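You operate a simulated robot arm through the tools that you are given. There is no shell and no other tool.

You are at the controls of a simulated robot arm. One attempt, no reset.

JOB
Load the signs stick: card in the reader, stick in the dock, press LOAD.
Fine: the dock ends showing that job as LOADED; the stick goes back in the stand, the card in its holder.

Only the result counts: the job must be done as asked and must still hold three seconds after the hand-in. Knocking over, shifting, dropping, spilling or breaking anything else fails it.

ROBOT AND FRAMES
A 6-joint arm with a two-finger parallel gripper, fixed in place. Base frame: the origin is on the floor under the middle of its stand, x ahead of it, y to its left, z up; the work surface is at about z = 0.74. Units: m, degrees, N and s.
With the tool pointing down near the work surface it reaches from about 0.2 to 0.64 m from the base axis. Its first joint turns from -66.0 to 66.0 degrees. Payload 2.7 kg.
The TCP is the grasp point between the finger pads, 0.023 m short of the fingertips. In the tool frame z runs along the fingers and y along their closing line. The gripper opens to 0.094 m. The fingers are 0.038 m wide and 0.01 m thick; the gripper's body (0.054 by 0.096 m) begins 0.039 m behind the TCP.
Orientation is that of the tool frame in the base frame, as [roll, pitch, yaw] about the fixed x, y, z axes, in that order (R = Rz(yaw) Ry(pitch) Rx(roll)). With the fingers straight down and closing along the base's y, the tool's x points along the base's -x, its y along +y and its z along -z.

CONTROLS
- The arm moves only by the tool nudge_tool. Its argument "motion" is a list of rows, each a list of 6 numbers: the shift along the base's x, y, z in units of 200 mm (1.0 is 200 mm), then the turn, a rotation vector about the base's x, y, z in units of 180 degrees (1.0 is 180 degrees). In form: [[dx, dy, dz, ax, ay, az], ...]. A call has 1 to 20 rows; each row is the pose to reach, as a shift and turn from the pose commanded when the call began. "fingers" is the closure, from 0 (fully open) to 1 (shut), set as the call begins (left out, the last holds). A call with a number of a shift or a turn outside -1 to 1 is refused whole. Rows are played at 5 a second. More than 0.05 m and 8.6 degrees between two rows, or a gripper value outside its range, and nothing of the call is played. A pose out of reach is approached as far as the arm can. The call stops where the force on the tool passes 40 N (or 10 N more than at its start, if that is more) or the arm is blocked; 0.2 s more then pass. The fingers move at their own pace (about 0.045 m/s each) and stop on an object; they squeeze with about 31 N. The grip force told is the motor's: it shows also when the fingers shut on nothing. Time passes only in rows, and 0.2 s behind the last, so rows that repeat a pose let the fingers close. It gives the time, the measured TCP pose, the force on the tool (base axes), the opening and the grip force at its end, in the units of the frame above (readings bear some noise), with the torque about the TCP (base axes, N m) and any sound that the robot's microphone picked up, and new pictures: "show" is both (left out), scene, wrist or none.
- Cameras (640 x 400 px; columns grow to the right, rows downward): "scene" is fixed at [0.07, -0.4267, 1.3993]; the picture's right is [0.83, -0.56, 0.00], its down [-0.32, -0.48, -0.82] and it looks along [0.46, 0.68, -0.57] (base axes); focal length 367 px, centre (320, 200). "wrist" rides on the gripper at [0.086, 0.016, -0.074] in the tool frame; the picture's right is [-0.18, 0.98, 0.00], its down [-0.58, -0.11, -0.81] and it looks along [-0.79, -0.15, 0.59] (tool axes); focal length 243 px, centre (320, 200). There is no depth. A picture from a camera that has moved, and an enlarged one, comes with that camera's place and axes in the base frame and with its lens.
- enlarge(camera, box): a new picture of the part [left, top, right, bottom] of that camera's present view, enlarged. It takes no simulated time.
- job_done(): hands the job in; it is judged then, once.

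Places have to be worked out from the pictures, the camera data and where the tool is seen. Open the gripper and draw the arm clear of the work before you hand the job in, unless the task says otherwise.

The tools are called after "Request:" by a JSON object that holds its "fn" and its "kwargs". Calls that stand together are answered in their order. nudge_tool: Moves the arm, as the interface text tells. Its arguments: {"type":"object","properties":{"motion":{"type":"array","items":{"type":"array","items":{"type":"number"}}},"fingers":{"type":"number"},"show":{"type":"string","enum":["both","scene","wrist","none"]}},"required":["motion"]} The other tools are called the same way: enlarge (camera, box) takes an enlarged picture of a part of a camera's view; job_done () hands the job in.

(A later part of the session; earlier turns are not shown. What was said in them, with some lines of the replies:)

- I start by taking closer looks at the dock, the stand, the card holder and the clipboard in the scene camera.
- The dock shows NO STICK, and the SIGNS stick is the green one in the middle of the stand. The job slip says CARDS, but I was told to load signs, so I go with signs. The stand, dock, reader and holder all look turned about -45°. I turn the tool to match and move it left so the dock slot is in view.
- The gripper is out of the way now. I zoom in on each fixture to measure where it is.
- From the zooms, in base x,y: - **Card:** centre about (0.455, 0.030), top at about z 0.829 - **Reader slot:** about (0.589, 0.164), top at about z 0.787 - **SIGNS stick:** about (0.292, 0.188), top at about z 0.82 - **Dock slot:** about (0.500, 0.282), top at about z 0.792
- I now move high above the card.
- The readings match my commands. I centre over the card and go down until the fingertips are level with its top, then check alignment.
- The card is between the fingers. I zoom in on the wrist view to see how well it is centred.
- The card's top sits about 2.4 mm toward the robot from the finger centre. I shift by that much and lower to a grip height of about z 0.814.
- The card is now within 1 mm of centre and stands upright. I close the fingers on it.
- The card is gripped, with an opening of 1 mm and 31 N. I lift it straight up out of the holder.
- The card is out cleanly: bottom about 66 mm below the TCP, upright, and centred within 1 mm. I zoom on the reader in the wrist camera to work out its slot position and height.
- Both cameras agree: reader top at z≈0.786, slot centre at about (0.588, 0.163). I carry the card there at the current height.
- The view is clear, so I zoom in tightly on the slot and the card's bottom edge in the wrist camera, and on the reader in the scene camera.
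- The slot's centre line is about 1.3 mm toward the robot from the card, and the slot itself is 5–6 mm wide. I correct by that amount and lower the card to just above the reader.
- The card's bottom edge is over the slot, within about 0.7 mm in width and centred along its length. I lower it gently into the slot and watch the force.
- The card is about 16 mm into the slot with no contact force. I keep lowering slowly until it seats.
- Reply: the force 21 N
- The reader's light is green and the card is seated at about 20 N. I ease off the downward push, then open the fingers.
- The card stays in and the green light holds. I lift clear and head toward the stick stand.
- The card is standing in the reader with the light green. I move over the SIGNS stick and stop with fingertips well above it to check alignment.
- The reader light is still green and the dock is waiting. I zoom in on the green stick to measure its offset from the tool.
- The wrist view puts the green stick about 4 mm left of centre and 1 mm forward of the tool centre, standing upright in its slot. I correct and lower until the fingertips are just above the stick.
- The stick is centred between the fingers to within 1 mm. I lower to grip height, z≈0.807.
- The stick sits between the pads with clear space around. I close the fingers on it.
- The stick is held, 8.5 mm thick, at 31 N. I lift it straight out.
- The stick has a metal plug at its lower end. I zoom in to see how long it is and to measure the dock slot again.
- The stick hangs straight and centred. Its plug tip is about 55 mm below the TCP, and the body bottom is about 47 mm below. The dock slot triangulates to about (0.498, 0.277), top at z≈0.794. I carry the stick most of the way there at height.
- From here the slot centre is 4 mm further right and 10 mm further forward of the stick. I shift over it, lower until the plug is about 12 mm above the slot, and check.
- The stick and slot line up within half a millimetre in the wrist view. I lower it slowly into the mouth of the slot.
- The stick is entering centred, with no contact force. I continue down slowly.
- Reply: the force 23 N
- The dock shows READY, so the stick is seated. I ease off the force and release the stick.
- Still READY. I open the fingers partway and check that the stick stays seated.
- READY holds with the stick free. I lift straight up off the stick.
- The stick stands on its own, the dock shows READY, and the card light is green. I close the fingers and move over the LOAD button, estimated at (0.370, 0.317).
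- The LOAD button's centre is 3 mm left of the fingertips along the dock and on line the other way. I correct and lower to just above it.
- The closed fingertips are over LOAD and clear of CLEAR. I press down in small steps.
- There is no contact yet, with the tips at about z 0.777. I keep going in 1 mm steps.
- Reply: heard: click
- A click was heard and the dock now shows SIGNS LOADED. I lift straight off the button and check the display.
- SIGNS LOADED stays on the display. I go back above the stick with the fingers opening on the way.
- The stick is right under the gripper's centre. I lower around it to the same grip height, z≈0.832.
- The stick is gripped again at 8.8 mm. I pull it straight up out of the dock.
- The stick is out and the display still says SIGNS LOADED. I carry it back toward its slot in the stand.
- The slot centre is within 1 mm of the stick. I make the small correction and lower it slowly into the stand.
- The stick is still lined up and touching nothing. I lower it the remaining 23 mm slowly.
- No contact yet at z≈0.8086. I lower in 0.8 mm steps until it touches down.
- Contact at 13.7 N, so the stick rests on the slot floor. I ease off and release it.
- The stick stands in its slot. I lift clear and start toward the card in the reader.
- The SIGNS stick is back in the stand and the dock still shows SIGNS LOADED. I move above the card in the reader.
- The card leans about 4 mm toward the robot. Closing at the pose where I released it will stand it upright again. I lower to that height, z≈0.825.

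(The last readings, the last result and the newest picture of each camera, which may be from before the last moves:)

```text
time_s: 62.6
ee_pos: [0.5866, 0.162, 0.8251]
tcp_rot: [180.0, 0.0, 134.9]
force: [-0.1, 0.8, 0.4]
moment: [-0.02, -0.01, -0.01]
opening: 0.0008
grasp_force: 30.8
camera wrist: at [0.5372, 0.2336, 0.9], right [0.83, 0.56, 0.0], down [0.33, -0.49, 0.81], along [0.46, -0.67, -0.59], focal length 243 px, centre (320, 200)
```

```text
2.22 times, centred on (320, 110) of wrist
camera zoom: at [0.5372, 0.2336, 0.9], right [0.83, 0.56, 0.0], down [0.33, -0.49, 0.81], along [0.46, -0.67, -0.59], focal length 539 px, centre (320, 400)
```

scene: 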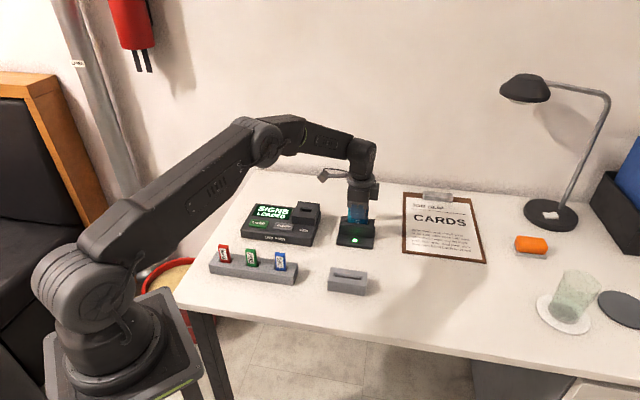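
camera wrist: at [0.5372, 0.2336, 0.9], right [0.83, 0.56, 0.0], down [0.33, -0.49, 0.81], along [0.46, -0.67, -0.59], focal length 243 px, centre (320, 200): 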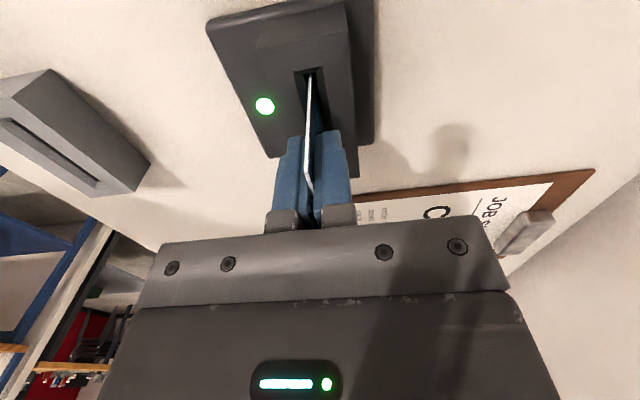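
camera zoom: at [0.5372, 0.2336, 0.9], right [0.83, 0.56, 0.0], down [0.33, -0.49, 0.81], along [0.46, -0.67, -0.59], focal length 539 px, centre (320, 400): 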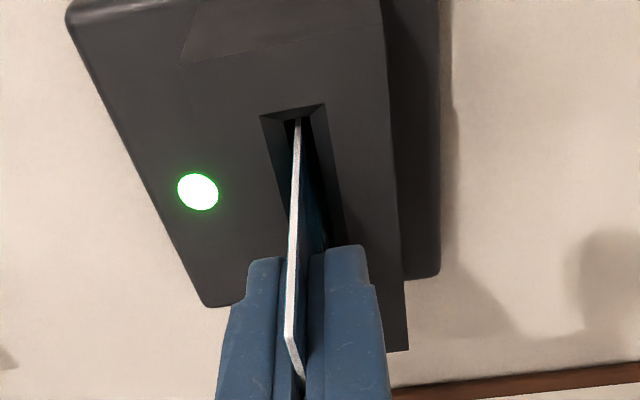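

The card is upright in the grip again. I pull it straight up out of the reader.

Request:
{"fn": "nudge_tool", "kwargs": {"motion": [[0, 0, 0.05, 0, 0, 0], [0, 0, 0.12, 0, 0, 0], [0, 0, 0.22, 0, 0, 0], [0, 0, 0.32, 0, 0, 0], [0, 0, 0.42, 0, 0, 0], [0, 0, 0.5, 0, 0, 0], [0, 0, 0.5, 0, 0, 0]], "show": "both"}}

Request:
{"fn": "enlarge", "kwargs": {"camera": "scene", "box": [235, 150, 395, 260]}}

Request:
{"fn": "enlarge", "kwargs": {"camera": "wrist", "box": [240, 30, 400, 200]}}

```text
time_s: 64.2
ee_pos: [0.5881, 0.1635, 0.9268]
tcp_rot: [-180.0, -0.1, 135.0]
force: [-0.5, -0.1, -0.6]
moment: [0.01, -0.01, 0.0]
opening: 0.0008
grasp_force: 30.6
camera wrist: at [0.5374, 0.2341, 1.0003], right [0.83, 0.56, 0.0], down [0.33, -0.49, 0.81], along [0.46, -0.67, -0.59], focal length 243 px, centre (320, 200)
```

scene: 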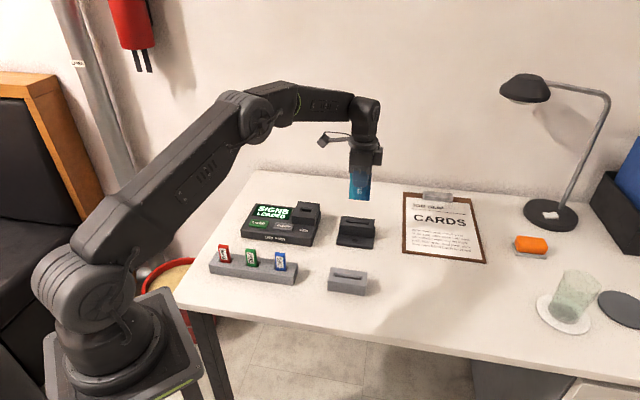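
wrist: 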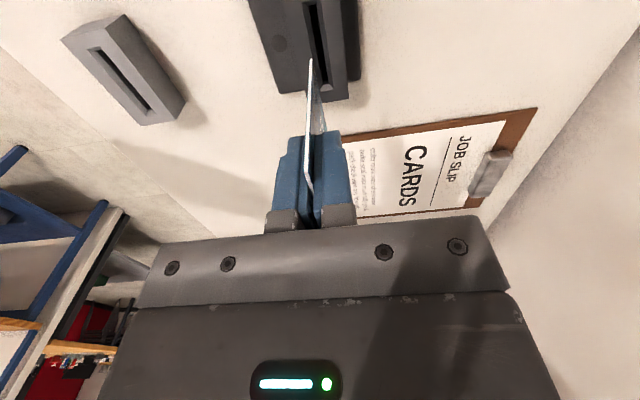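

```text
3.64 times, centred on (315, 205) of scene
camera zoom: at [0.07, -0.4267, 1.3993], right [0.83, -0.56, 0.0], down [-0.32, -0.48, -0.82], along [0.46, 0.68, -0.57], focal length 1334 px, centre (338, 182)
```

zoom: 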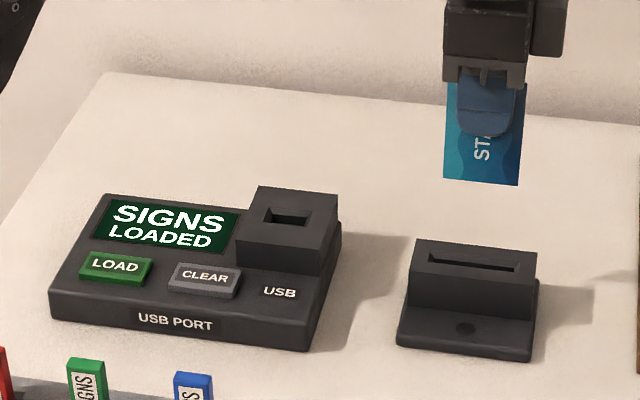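

```text
2.35 times, centred on (320, 115) of wrist
camera zoom: at [0.5374, 0.2341, 1.0003], right [0.83, 0.56, 0.0], down [0.33, -0.49, 0.81], along [0.46, -0.67, -0.59], focal length 571 px, centre (320, 400)
```

zoom: 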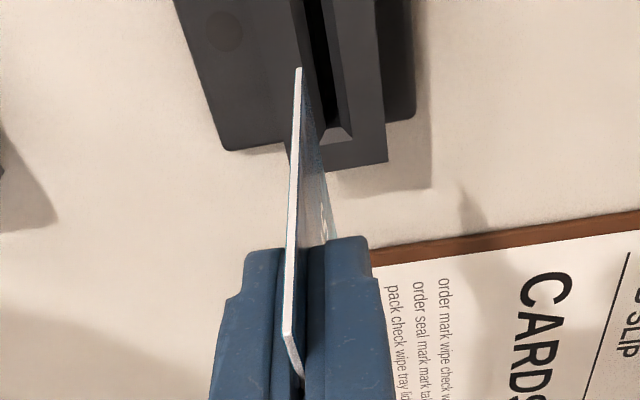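

SIGNS LOADED remains with the card out. I carry the card back over its holder.

Request:
{"fn": "nudge_tool", "kwargs": {"motion": [[-0.08, -0.08, 0, 0, 0, 0], [-0.18, -0.18, 0, 0, 0, 0], [-0.28, -0.28, 0, 0, 0, 0], [-0.38, -0.38, 0, 0, 0, 0], [-0.48, -0.48, 0, 0, 0, 0], [-0.58, -0.58, 0, 0, 0, 0], [-0.64, -0.642, 0, 0, 0, 0], [-0.669, -0.671, 0, 0, 0, 0], [-0.669, -0.671, -0.1, 0, 0, 0], [-0.669, -0.671, -0.17, 0, 0, 0], [-0.669, -0.671, -0.17, 0, 0, 0]], "show": "both"}}

Request:
{"fn": "enlarge", "kwargs": {"camera": "wrist", "box": [270, 0, 366, 110]}}

Request:
{"fn": "enlarge", "kwargs": {"camera": "scene", "box": [308, 220, 388, 300]}}

```text
time_s: 66.6
ee_pos: [0.4538, 0.0285, 0.8915]
tcp_rot: [-179.9, -0.1, 135.1]
force: [0.2, 0.6, 0.0]
moment: [-0.04, 0.0, 0.01]
opening: 0.0007
grasp_force: 30.7
camera wrist: at [0.4037, 0.0995, 0.9657], right [0.83, 0.56, 0.0], down [0.33, -0.49, 0.81], along [0.46, -0.67, -0.59], focal length 243 px, centre (320, 200)
```

scene: 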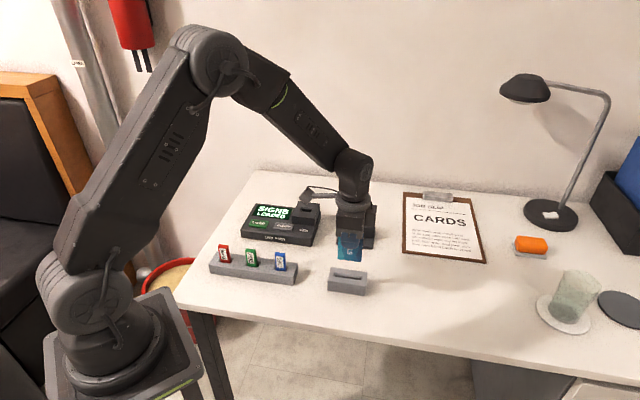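
wrist: 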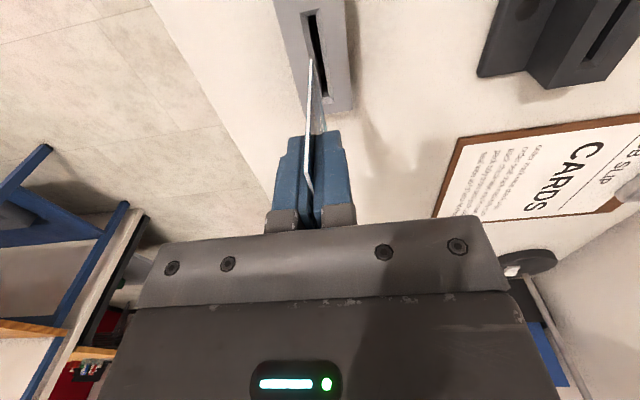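

```text
3.64 times, centred on (318, 55) of wrist
camera zoom: at [0.4037, 0.0995, 0.9657], right [0.83, 0.56, 0.0], down [0.33, -0.49, 0.81], along [0.46, -0.67, -0.59], focal length 882 px, centre (327, 727)
```

zoom: 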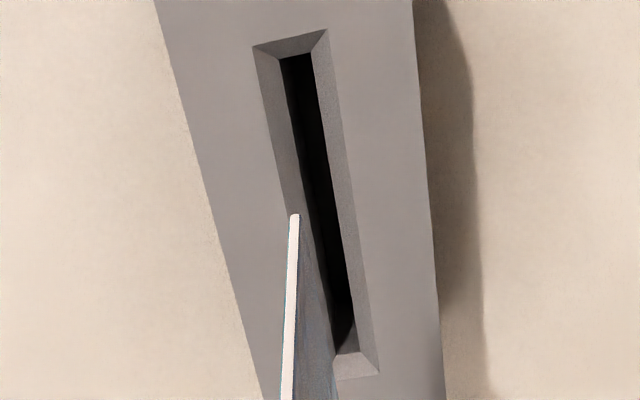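

```text
5.00 times, centred on (348, 260) of scene
camera zoom: at [0.07, -0.4267, 1.3993], right [0.83, -0.56, 0.0], down [-0.32, -0.48, -0.82], along [0.46, 0.68, -0.57], focal length 1834 px, centre (180, -100)
```

zoom: 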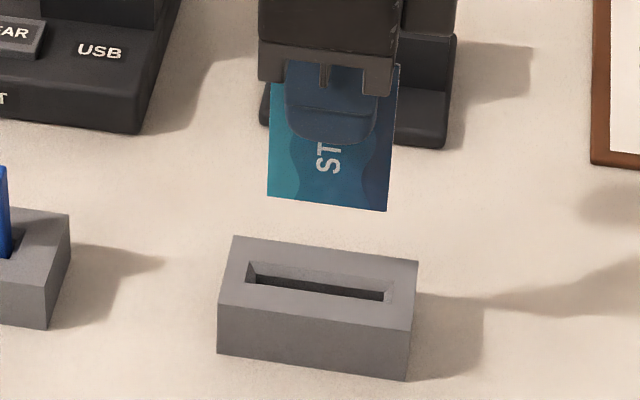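

The holder slot is centred under the card within half a millimetre. I lower until the card's edge is just in the slot mouth.

Request:
{"fn": "nudge_tool", "kwargs": {"motion": [[-0.001, -0.001, -0.07, 0, 0, 0], [-0.001, -0.001, -0.14, 0, 0, 0], [-0.001, -0.001, -0.2, 0, 0, 0], [-0.001, -0.001, -0.25, 0, 0, 0], [-0.001, -0.001, -0.25, 0, 0, 0]], "show": "both"}}

Request:
{"fn": "enlarge", "kwargs": {"camera": "wrist", "box": [270, 0, 366, 110]}}

Request:
{"fn": "enlarge", "kwargs": {"camera": "scene", "box": [308, 220, 388, 300]}}

```text
time_s: 67.8
ee_pos: [0.4533, 0.028, 0.8424]
tcp_rot: [-180.0, 0.0, 135.0]
force: [0.0, -0.6, 0.4]
moment: [-0.01, 0.0, 0.02]
opening: 0.001
grasp_force: 30.8
camera wrist: at [0.4035, 0.0993, 0.9162], right [0.83, 0.56, 0.0], down [0.33, -0.49, 0.81], along [0.46, -0.67, -0.59], focal length 243 px, centre (320, 200)
```

scene: 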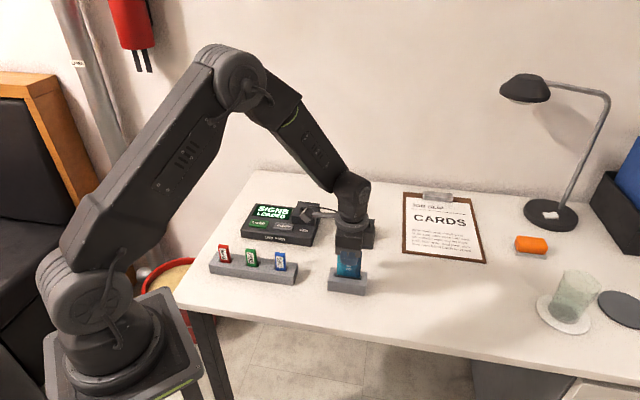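
wrist: 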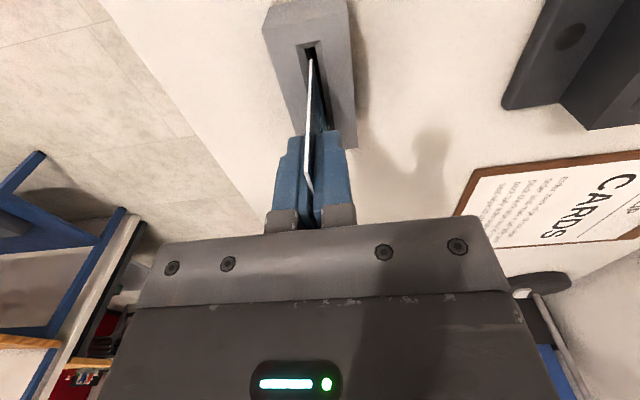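

```text
3.64 times, centred on (318, 55) of wrist
camera zoom: at [0.4035, 0.0993, 0.9162], right [0.83, 0.56, 0.0], down [0.33, -0.49, 0.81], along [0.46, -0.67, -0.59], focal length 882 px, centre (327, 727)
```

zoom: 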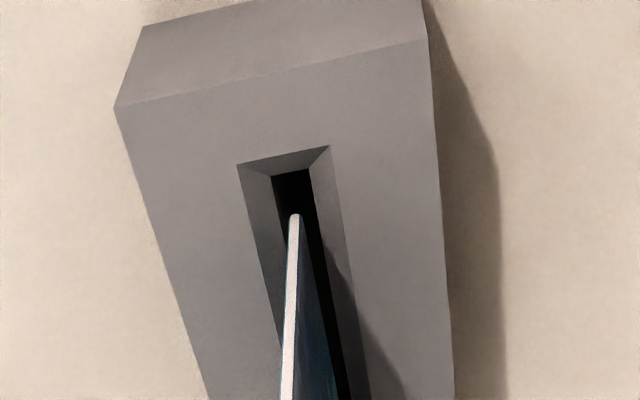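

```text
5.00 times, centred on (348, 260) of scene
camera zoom: at [0.07, -0.4267, 1.3993], right [0.83, -0.56, 0.0], down [-0.32, -0.48, -0.82], along [0.46, 0.68, -0.57], focal length 1834 px, centre (180, -100)
```

zoom: 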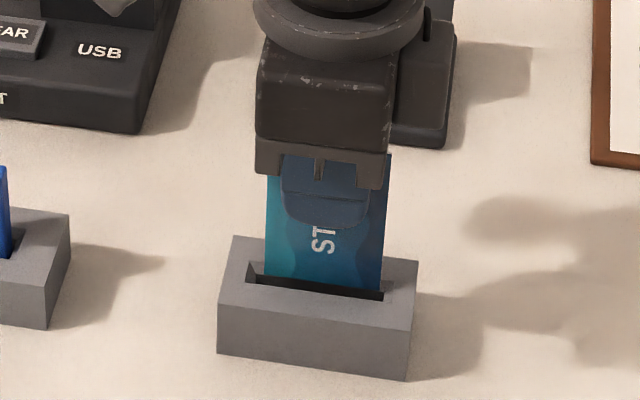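

The card is lined up over the slot. I lower it further at a slow pace.

Request:
{"fn": "nudge_tool", "kwargs": {"motion": [[0, 0, -0.025, 0, 0, 0], [0, 0, -0.05, 0, 0, 0], [0, 0, -0.075, 0, 0, 0], [0, 0, -0.1, 0, 0, 0], [0, 0, -0.12, 0, 0, 0], [0, 0, -0.12, 0, 0, 0]], "show": "both"}}

Request:
{"fn": "nudge_tool", "kwargs": {"motion": [[0, 0, -0.004, 0, 0, 0], [0, 0, -0.008, 0, 0, 0], [0, 0, -0.012, 0, 0, 0], [0, 0, -0.012, 0, 0, 0]], "show": "none"}}

```text
time_s: 69.2
ee_pos: [0.4536, 0.0286, 0.8166]
tcp_rot: [-179.9, 0.0, 134.9]
force: [0.5, 0.3, 0.7]
moment: [0.01, -0.01, -0.03]
opening: 0.0009
grasp_force: 31.5
camera wrist: at [0.4039, 0.0993, 0.892], right [0.83, 0.56, 0.0], down [0.33, -0.49, 0.81], along [0.46, -0.67, -0.59], focal length 243 px, centre (320, 200)
```

scene: 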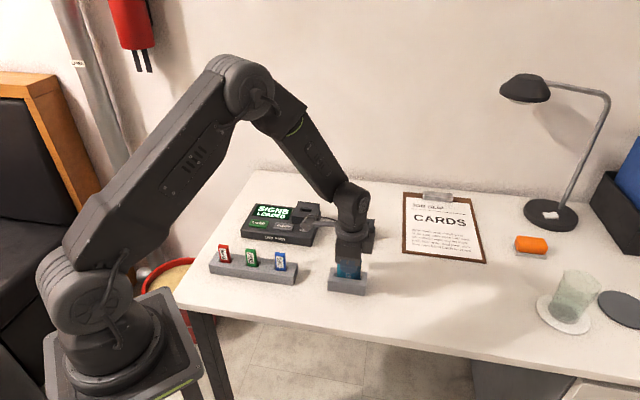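
wrist: 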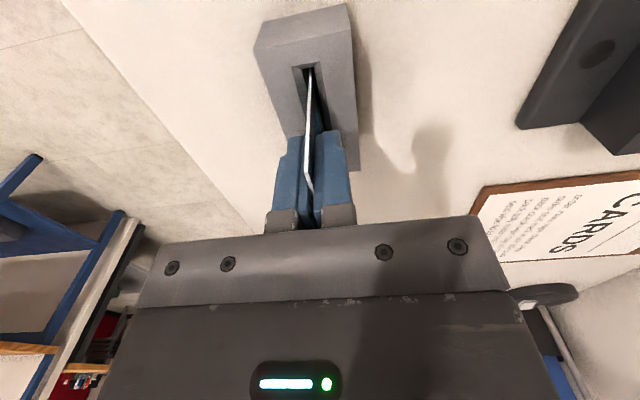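

```text
time_s: 70.2
ee_pos: [0.4522, 0.029, 0.8151]
tcp_rot: [-179.9, 0.1, 135.0]
force: [-0.6, 0.0, -1.3]
moment: [-0.02, -0.01, -0.02]
opening: 0.0008
grasp_force: 30.9
```

No contact yet at z≈0.815. I continue in sub-millimetre steps.

Request:
{"fn": "nudge_tool", "kwargs": {"motion": [[0, 0, -0.004, 0, 0, 0], [0, 0, -0.008, 0, 0, 0], [0, 0, -0.01, 0, 0, 0], [0, 0, -0.01, 0, 0, 0]], "show": "none"}}

```text
time_s: 71.2
ee_pos: [0.4528, 0.0278, 0.8142]
tcp_rot: [180.0, 0.0, 135.0]
force: [-1.9, 0.0, 5.7]
moment: [-0.01, 0.13, -0.02]
opening: 0.0009
grasp_force: 31.1
```

Light contact at 5.7 N: the card rests on the holder floor. I open the fingers.

Request:
{"fn": "nudge_tool", "kwargs": {"motion": [[0, 0, 0.002, 0, 0, 0], [0, 0, 0.002, 0, 0, 0], [0, 0, 0.002, 0, 0, 0], [0, 0, 0.002, 0, 0, 0], [0, 0, 0.002, 0, 0, 0], [0, 0, 0.002, 0, 0, 0]], "fingers": 0.25, "show": "both"}}

Request:
{"fn": "enlarge", "kwargs": {"camera": "wrist", "box": [220, 20, 420, 200]}}

```text
time_s: 72.6
ee_pos: [0.4533, 0.0278, 0.8136]
tcp_rot: [179.9, 0.0, 135.0]
force: [0.1, 0.1, 0.2]
moment: [0.0, 0.0, -0.01]
opening: 0.0704
grasp_force: 0.1
camera wrist: at [0.4034, 0.099, 0.888], right [0.83, 0.56, 0.0], down [0.33, -0.49, 0.81], along [0.46, -0.67, -0.59], focal length 243 px, centre (320, 200)
```

scene: 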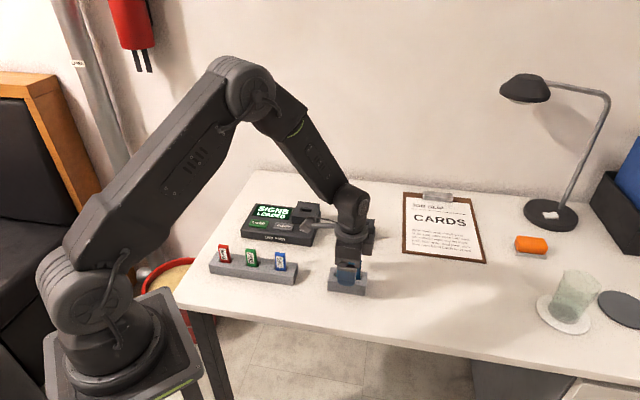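
wrist: 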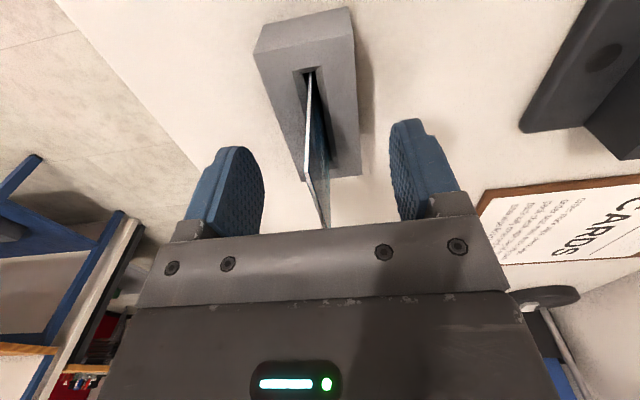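

```text
2.22 times, centred on (320, 110) of wrist
camera zoom: at [0.4034, 0.099, 0.888], right [0.83, 0.56, 0.0], down [0.33, -0.49, 0.81], along [0.46, -0.67, -0.59], focal length 539 px, centre (320, 400)
```

zoom: 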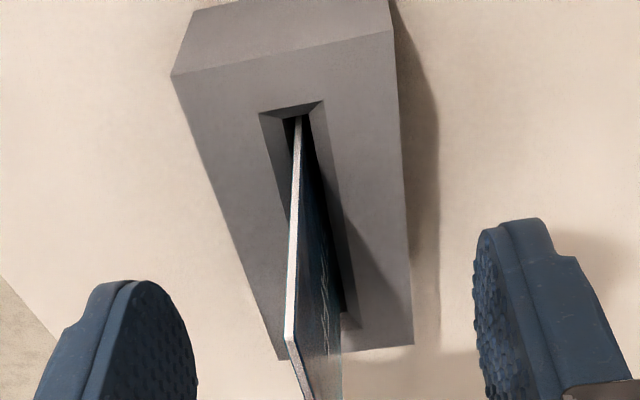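

The card stands free in its holder. I open fully while lifting straight up, then draw the arm back clear of the work.

Request:
{"fn": "nudge_tool", "kwargs": {"motion": [[0, 0, 0.08, 0, 0, 0], [0, 0, 0.22, 0, 0, 0], [0, 0, 0.4, 0, 0, 0], [0, 0, 0.58, 0, 0, 0], [0, 0, 0.76, 0, 0, 0], [0, 0, 0.9, 0, 0, 0], [0, 0, 0.9, 0, 0, 0]], "show": "none"}}

Request:
{"fn": "nudge_tool", "kwargs": {"motion": [[-0.1, 0.1, 0.05, 0, 0, 0], [-0.25, 0.25, 0.1, 0, 0, 0], [-0.4, 0.4, 0.15, 0, 0, 0], [-0.55, 0.55, 0.2, 0, 0, 0], [-0.7, 0.7, 0.25, 0, 0, 0], [-0.82, 0.85, 0.3, 0, 0, 0], [-0.9, 0.98, 0.3, 0, 0, 0], [-0.9, 0.98, 0.3, 0, 0, 0]], "fingers": 0, "show": "both"}}

Request:
{"fn": "enlarge", "kwargs": {"camera": "scene", "box": [200, 180, 400, 305]}}

```text
time_s: 74.2
ee_pos: [0.4537, 0.0287, 0.9944]
tcp_rot: [179.9, 0.0, 135.0]
force: [0.1, 0.6, 0.1]
moment: [0.01, 0.02, 0.02]
opening: 0.0708
grasp_force: 0.1
```

```text
time_s: 76.0
ee_pos: [0.272, 0.225, 1.0522]
tcp_rot: [180.0, 0.0, 134.9]
force: [0.1, 0.3, 0.3]
moment: [0.03, 0.01, -0.01]
opening: 0.094
grasp_force: 0.0
camera wrist: at [0.2229, 0.2961, 1.1274], right [0.83, 0.56, 0.0], down [0.33, -0.49, 0.81], along [0.46, -0.67, -0.59], focal length 243 px, centre (320, 200)
```

scene: 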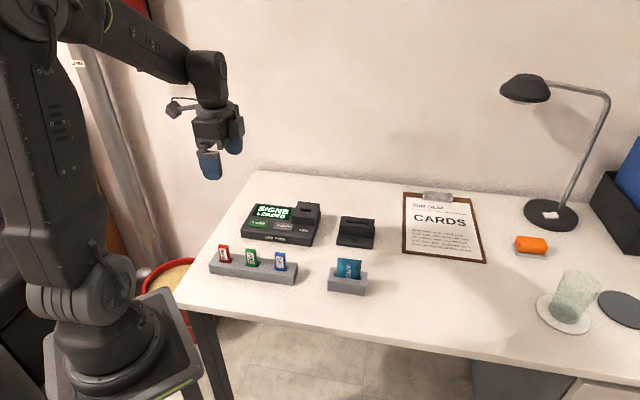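
wrist: 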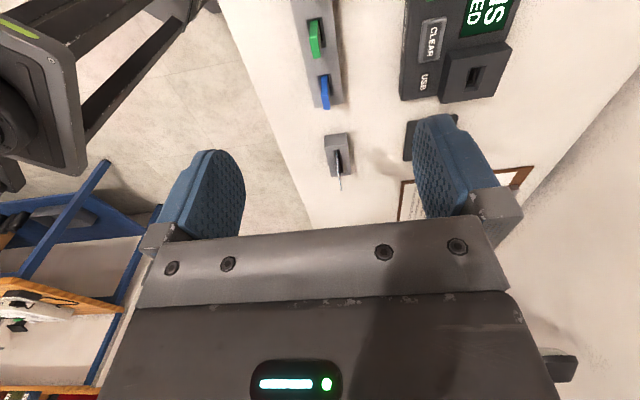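

```text
3.20 times, centred on (300, 242) of scene
camera zoom: at [0.07, -0.4267, 1.3993], right [0.83, -0.56, 0.0], down [-0.32, -0.48, -0.82], along [0.46, 0.68, -0.57], focal length 1174 px, centre (384, 64)
```

zoom: 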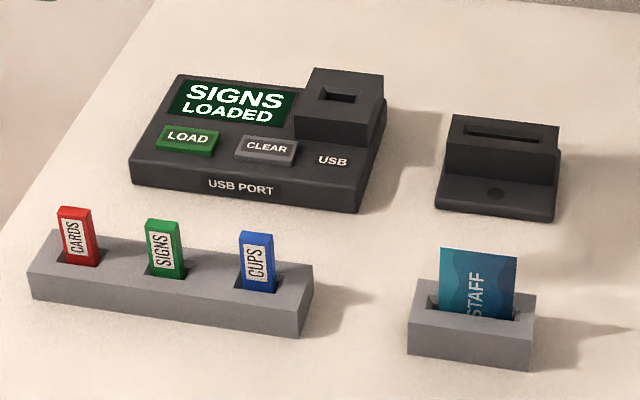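

The dock shows SIGNS LOADED, the SIGNS stick is back in the stand, and the card is in its holder. Everything else is where it was, and the gripper is open and clear. I hand the job in.

Request:
{"fn": "job_done", "kwargs": {}}

```text
The job is handed in.
```

The SIGNS stick is loaded: the dock still showed SIGNS LOADED when I handed the job in. The stick is back in its slot in the stand and the card is back in its holder. The gripper is open and clear of the table, and nothing else was moved.

The job slip on the clipboard says CARDS. I loaded signs, as you asked.
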